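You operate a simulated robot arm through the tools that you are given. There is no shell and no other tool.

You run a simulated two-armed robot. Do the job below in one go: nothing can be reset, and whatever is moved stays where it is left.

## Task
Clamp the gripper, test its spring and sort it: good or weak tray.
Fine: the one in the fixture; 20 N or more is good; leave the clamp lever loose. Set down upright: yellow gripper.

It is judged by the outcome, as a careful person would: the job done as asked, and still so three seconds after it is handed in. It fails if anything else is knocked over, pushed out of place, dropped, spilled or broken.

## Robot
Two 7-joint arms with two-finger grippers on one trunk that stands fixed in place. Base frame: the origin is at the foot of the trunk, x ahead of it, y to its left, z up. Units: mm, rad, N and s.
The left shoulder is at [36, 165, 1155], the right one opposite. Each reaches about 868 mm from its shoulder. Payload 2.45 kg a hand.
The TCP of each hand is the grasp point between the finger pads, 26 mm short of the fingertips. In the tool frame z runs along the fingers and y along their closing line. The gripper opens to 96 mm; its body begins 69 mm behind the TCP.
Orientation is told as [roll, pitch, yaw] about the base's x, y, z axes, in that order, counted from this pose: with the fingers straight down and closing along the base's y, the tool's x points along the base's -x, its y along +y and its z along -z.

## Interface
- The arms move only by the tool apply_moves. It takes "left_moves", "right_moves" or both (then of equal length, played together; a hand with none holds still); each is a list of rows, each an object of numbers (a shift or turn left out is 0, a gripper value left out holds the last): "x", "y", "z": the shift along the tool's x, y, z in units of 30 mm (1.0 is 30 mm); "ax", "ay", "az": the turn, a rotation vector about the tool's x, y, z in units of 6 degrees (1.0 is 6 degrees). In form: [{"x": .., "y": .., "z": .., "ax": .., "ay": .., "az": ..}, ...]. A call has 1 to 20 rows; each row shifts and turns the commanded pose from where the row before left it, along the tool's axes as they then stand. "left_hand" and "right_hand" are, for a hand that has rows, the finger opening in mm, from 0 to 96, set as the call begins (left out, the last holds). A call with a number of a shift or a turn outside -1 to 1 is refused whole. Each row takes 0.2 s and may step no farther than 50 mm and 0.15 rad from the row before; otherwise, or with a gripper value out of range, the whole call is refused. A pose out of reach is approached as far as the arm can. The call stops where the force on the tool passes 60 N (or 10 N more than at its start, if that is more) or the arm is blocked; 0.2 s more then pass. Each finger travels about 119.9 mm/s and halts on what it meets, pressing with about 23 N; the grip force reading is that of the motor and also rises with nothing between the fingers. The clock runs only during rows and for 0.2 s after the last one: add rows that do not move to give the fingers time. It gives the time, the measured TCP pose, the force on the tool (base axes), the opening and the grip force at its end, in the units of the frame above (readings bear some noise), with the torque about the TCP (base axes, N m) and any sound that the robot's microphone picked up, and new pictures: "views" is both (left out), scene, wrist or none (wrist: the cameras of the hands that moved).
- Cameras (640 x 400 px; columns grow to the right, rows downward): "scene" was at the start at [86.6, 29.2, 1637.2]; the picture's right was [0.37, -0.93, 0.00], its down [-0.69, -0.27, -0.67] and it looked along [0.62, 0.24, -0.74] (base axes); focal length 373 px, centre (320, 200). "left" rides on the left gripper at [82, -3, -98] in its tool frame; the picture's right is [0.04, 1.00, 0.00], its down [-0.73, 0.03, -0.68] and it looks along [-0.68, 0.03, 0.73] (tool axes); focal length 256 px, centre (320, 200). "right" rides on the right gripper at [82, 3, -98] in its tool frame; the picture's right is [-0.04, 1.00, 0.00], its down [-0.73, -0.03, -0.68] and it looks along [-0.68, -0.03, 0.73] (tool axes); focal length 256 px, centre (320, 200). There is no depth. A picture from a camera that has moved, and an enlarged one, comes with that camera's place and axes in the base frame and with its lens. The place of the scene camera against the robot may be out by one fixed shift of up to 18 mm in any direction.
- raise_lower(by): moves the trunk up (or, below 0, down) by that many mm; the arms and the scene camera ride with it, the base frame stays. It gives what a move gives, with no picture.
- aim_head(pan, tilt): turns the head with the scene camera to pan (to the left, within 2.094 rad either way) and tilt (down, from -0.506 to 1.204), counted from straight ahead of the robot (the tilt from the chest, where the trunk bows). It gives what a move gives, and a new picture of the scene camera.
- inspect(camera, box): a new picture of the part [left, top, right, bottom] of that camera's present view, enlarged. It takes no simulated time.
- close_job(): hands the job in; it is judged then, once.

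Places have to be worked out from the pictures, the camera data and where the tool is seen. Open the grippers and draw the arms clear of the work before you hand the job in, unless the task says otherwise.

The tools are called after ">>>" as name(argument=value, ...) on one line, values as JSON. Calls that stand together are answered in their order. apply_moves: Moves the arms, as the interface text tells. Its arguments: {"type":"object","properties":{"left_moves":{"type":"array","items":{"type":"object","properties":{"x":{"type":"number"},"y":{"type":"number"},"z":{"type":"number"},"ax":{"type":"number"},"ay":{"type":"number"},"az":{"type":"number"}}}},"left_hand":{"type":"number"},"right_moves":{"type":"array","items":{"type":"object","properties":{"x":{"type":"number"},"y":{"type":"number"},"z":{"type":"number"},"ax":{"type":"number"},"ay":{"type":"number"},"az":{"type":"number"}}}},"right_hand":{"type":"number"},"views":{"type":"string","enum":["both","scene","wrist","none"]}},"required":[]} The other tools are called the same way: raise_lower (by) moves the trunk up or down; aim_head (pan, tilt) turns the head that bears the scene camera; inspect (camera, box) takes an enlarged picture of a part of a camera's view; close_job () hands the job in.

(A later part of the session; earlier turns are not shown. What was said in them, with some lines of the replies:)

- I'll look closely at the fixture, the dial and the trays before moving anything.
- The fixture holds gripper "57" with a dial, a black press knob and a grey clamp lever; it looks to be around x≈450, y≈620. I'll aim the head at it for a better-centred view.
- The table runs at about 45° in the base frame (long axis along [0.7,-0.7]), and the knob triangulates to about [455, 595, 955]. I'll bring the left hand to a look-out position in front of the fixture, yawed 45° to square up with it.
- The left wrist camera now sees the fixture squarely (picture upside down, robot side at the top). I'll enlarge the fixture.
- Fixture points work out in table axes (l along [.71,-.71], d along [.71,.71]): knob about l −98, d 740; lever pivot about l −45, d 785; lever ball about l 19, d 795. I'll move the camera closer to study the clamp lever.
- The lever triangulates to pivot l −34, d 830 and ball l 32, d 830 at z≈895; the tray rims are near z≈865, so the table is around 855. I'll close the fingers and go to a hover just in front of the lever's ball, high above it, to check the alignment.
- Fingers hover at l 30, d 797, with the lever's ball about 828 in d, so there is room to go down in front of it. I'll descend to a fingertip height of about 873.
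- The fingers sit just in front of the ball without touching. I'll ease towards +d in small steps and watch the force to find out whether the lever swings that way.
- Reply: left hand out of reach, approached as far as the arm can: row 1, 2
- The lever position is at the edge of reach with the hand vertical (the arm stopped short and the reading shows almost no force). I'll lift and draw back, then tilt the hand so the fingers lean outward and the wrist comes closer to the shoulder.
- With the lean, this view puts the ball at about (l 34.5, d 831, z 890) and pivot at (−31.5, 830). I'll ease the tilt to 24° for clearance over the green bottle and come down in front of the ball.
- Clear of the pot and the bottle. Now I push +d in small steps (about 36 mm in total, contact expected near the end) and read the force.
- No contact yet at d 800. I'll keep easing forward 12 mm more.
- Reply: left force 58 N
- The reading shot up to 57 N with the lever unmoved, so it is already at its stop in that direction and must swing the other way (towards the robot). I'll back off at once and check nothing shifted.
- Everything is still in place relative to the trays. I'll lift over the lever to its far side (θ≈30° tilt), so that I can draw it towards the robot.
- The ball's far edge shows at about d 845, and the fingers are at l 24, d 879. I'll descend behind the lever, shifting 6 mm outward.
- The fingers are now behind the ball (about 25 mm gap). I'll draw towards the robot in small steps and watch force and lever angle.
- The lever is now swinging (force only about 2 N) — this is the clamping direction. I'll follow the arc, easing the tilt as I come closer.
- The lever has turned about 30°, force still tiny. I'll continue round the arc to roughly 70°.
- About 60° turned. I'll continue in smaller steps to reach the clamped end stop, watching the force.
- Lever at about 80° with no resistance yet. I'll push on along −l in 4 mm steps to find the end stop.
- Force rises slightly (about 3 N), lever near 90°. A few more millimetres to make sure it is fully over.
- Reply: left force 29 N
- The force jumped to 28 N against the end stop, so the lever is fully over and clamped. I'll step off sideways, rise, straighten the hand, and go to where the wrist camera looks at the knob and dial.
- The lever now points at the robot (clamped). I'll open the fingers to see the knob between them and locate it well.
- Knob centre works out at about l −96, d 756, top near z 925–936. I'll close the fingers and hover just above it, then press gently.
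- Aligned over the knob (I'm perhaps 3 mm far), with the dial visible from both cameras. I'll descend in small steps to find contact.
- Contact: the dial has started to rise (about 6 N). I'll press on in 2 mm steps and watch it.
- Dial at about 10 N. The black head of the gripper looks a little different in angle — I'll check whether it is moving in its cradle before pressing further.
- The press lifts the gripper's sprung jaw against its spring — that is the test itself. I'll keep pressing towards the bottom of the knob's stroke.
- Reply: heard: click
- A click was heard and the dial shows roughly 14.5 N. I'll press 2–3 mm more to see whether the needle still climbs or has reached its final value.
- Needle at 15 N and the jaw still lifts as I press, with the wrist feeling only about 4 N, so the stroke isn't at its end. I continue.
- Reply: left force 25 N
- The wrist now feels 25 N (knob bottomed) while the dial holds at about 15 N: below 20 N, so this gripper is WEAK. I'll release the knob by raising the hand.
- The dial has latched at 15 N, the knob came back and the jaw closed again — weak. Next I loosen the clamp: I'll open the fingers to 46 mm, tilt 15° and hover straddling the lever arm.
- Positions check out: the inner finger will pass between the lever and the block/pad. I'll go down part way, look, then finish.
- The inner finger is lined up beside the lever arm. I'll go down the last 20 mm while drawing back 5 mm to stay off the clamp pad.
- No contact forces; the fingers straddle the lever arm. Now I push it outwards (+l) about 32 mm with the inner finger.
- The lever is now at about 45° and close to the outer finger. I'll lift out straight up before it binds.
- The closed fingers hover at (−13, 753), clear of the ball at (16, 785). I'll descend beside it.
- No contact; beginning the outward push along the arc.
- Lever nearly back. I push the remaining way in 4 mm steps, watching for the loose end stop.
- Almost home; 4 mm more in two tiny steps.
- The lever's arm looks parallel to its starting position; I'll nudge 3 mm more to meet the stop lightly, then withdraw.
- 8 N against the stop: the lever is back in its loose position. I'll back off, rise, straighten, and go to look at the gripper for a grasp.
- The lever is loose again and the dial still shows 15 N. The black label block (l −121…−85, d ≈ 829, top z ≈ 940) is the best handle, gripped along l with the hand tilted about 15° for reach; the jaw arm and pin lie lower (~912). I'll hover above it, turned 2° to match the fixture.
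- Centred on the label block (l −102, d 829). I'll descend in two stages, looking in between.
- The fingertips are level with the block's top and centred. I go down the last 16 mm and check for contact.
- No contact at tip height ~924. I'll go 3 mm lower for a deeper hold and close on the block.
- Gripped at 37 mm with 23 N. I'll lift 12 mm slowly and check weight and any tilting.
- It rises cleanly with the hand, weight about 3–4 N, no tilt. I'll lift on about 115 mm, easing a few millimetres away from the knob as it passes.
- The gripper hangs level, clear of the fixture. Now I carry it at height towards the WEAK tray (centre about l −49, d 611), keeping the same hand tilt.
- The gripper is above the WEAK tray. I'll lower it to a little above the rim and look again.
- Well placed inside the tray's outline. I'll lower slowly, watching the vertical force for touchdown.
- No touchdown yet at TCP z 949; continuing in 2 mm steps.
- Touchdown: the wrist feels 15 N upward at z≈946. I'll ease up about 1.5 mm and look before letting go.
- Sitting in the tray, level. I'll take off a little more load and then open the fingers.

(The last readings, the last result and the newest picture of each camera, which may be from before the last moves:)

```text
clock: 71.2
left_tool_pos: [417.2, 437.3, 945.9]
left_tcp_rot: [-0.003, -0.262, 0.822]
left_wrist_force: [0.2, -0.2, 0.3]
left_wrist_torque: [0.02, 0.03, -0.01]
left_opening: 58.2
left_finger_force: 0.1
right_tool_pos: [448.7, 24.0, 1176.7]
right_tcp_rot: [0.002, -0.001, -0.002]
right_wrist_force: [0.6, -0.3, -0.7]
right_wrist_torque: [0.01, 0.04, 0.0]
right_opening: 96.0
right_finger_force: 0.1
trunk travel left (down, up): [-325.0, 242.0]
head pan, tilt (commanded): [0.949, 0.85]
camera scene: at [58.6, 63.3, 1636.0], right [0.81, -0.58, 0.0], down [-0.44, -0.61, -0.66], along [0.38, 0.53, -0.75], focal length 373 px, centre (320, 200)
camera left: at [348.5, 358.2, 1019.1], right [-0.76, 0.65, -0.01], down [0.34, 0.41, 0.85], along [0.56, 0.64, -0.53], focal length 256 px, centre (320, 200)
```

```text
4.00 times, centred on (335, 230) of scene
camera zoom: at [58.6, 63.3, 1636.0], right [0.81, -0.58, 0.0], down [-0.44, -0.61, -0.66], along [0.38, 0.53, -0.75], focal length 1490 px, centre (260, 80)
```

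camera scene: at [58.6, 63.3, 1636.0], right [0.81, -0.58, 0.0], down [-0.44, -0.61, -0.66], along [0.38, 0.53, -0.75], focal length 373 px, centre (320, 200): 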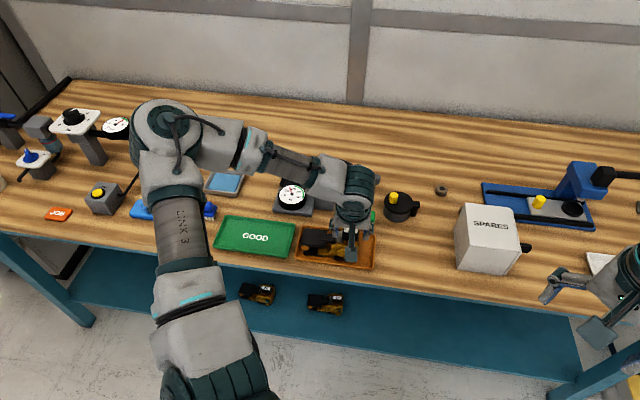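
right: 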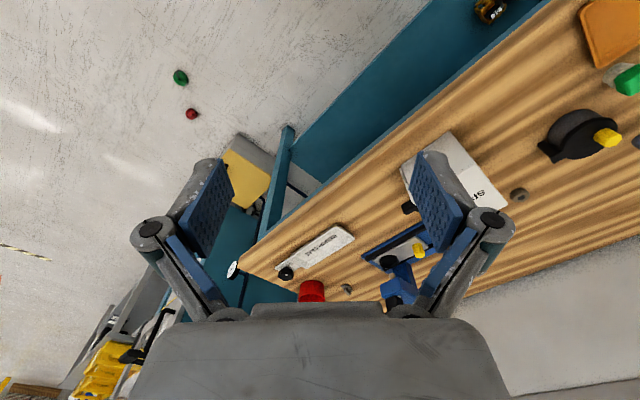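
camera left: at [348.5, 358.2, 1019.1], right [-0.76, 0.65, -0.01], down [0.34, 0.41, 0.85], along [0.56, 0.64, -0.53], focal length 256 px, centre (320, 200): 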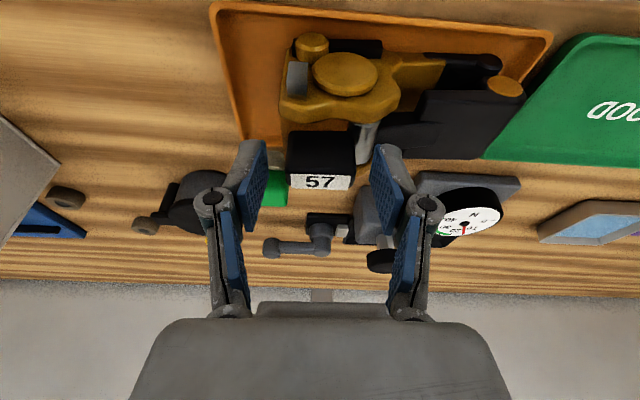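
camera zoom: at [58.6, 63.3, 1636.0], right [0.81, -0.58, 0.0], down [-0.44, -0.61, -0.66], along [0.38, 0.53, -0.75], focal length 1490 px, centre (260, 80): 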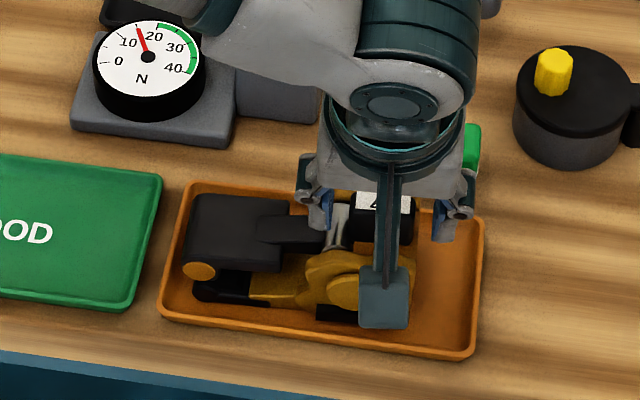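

Released; the gripper stands upright in the WEAK tray. I'll raise the hand straight up clear of it.

>>> apply_moves(left_moves=[{"x": -0.08, "z": -0.3}, {"x": -0.191, "z": -0.708}, {"x": -0.191, "z": -0.708}, {"x": -0.191, "z": -0.708}, {"x": -0.191, "z": -0.708}, {"x": -0.191, "z": -0.708}, {"x": -0.191, "z": -0.708}, {"x": -0.191, "z": -0.708}, {}], views="both")

>>> inspect(camera="scene", box=[250, 150, 430, 290])

>>> inspect(camera="left", box=[180, 0, 560, 240])

```text
clock: 73.2
left_tool_pos: [419.7, 438.8, 1109.4]
left_tcp_rot: [-0.003, -0.261, 0.822]
left_wrist_force: [-0.1, 0.2, 0.1]
left_wrist_torque: [-0.03, -0.02, 0.03]
left_opening: 57.6
left_finger_force: 0.1
right_tool_pos: [448.9, 24.7, 1174.5]
right_tcp_rot: [0.001, 0.0, -0.002]
right_wrist_force: [-0.4, -0.5, -0.7]
right_wrist_torque: [0.02, -0.01, 0.03]
right_opening: 96.0
right_finger_force: 0.1
trunk travel left (down, up): [-325.0, 242.0]
head pan, tilt (commanded): [0.949, 0.85]
camera scene: at [58.5, 63.3, 1636.0], right [0.81, -0.58, 0.0], down [-0.44, -0.61, -0.66], along [0.38, 0.53, -0.75], focal length 373 px, centre (320, 200)
camera left: at [349.6, 359.1, 1182.6], right [-0.76, 0.65, -0.01], down [0.34, 0.41, 0.85], along [0.56, 0.64, -0.53], focal length 256 px, centre (320, 200)
```

scene: 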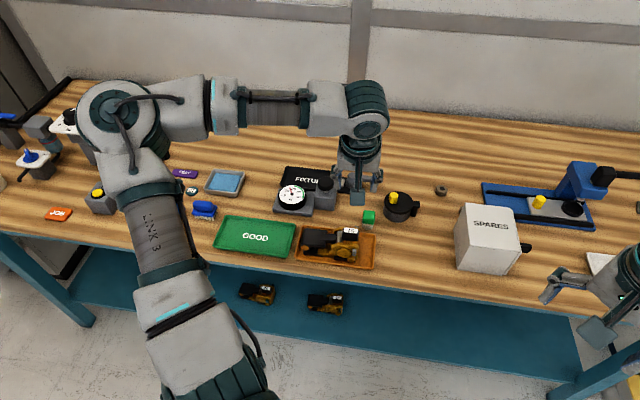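
left: 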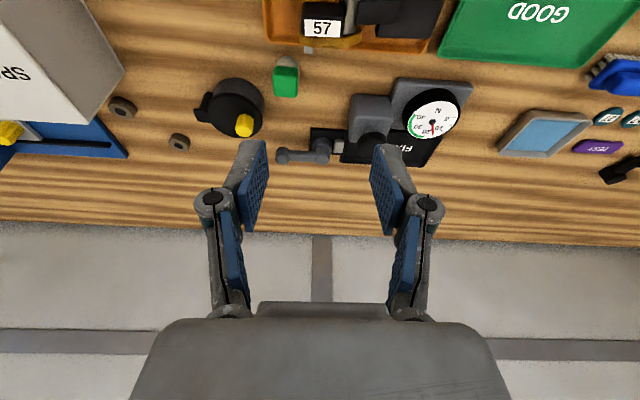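

```text
2.86 times, centred on (340, 220) of scene
camera zoom: at [58.5, 63.3, 1636.0], right [0.81, -0.58, 0.0], down [-0.44, -0.61, -0.66], along [0.38, 0.53, -0.75], focal length 1064 px, centre (263, 143)
```

zoom: 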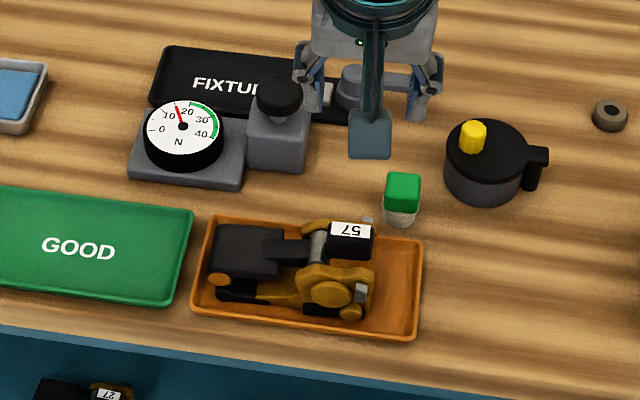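

```text
1.67 times, centred on (370, 120) of left
camera zoom: at [349.6, 359.1, 1182.6], right [-0.76, 0.65, -0.01], down [0.34, 0.41, 0.85], along [0.56, 0.64, -0.53], focal length 427 px, centre (237, 333)
```

zoom: 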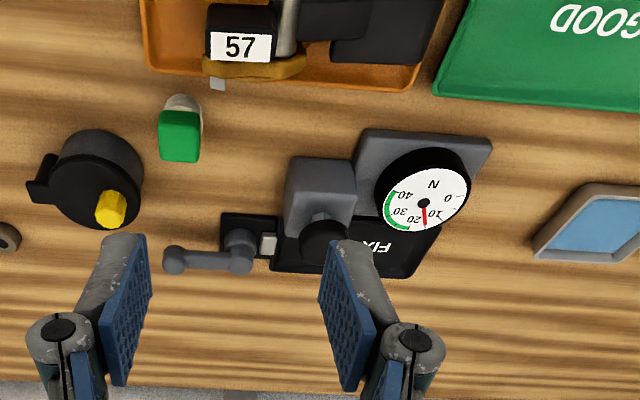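

Gripper 57 is upright in the WEAK tray, lever loose, fixture empty, and nothing else disturbed. I'll raise the left arm to its starting height and orientation, with the hand open.

>>> apply_moves(left_moves=[{"x": -0.23, "z": -0.86}, {"x": -0.23, "z": -0.86}, {"x": -0.23, "z": -0.86}, {"ay": 0.833}, {"ay": 0.833}, {"ay": 0.833}, {"az": 0.98}, {"az": 0.98}, {"az": 0.98}, {"az": 0.98}, {"az": 0.98}, {"az": 0.98}, {"az": 0.98}, {"az": 0.98}, {"y": 0.9}, {"y": 0.9}, {}], left_hand=96, views="both")

>>> inspect(camera="scene", box=[270, 160, 410, 280])

>>> inspect(camera="scene", box=[0, 80, 640, 340])

```text
clock: 76.8
left_tool_pos: [416.5, 491.3, 1188.0]
left_tcp_rot: [-0.001, -0.003, 0.001]
left_wrist_force: [0.5, -0.3, 0.5]
left_wrist_torque: [0.02, -0.02, 0.0]
left_opening: 95.9
left_finger_force: 0.2
right_tool_pos: [449.4, 25.7, 1175.7]
right_tcp_rot: [0.0, -0.002, -0.002]
right_wrist_force: [-0.2, 0.0, 0.7]
right_wrist_torque: [0.03, -0.01, 0.01]
right_opening: 96.0
right_finger_force: 0.0
trunk travel left (down, up): [-325.0, 242.0]
head pan, tilt (commanded): [0.949, 0.85]
camera scene: at [58.7, 64.8, 1636.0], right [0.81, -0.58, 0.0], down [-0.44, -0.61, -0.66], along [0.38, 0.53, -0.75], focal length 373 px, centre (320, 200)
camera left: at [334.9, 488.2, 1286.1], right [-0.04, 1.0, 0.0], down [0.73, 0.03, 0.68], along [0.68, 0.03, -0.73], focal length 256 px, centre (320, 200)
```

scene: 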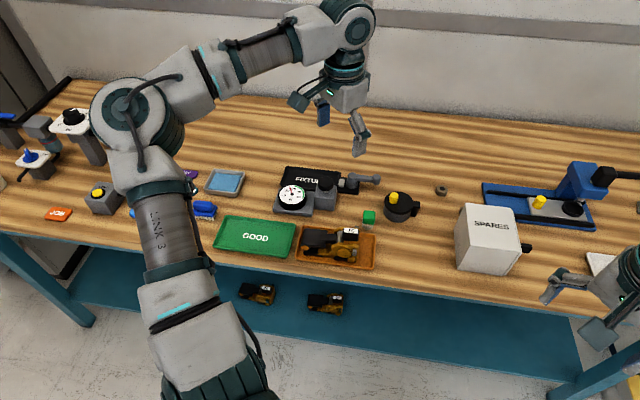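
left: 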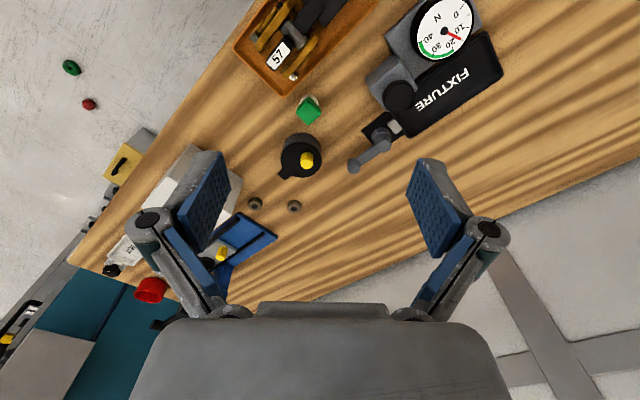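

```text
3.33 times, centred on (340, 220) of scene
camera zoom: at [58.7, 64.8, 1636.0], right [0.81, -0.58, 0.0], down [-0.44, -0.61, -0.66], along [0.38, 0.53, -0.75], focal length 1242 px, centre (253, 133)
```

zoom: 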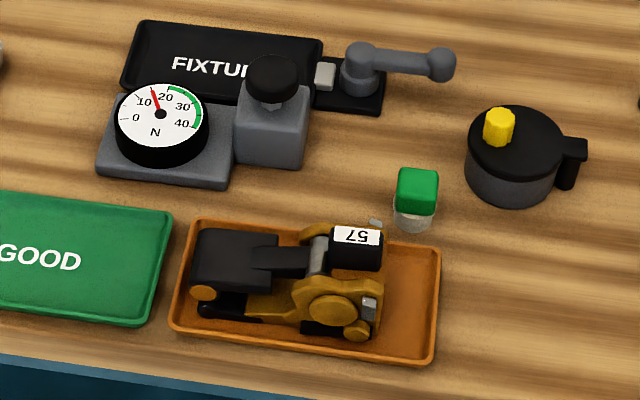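

```text
1.00 times, centred on (320, 210) of scene (not enlarged: the box is as wide or as high as the picture)
camera zoom: at [58.7, 64.8, 1636.0], right [0.81, -0.58, 0.0], down [-0.44, -0.61, -0.66], along [0.38, 0.53, -0.75], focal length 373 px, centre (320, 190)
```

zoom: 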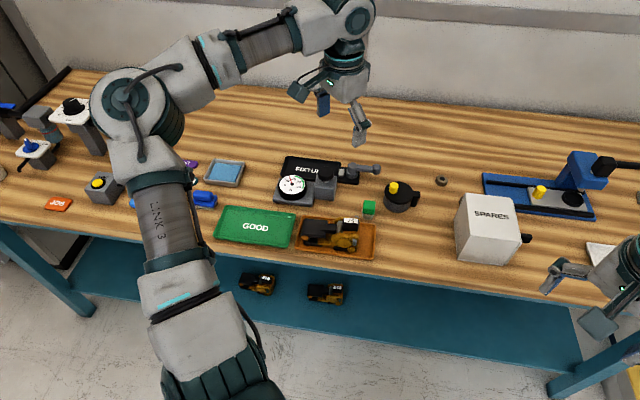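

Gripper 57 tested at 15 N, under 20 N. It stands upright in the WEAK tray, with the clamp lever back in its loose position. Both hands are open and clear and nothing else has moved, so I'm handing the job in.

>>> close_job()

```text
The job is handed in.
```

The gripper from the fixture (number 57) tested at about 15 N, under the 20 N limit, so it is in the WEAK tray, standing upright.

- **Clamp:** I swung the lever fully over to its stop before the test. Afterwards I pushed it back to its loose stop, where I left it.
- **Test:** I pressed the knob to the bottom of its stroke. The dial settled at 15 N and still shows that reading.
- **Surroundings:** In the final pictures nothing else on the bench looked out of place. While finding which way the lever turns, I first pushed it against its loose stop with about 57 N. I saw no shift in the fixture.

Both hands are open and clear of the work, and the job is handed in.
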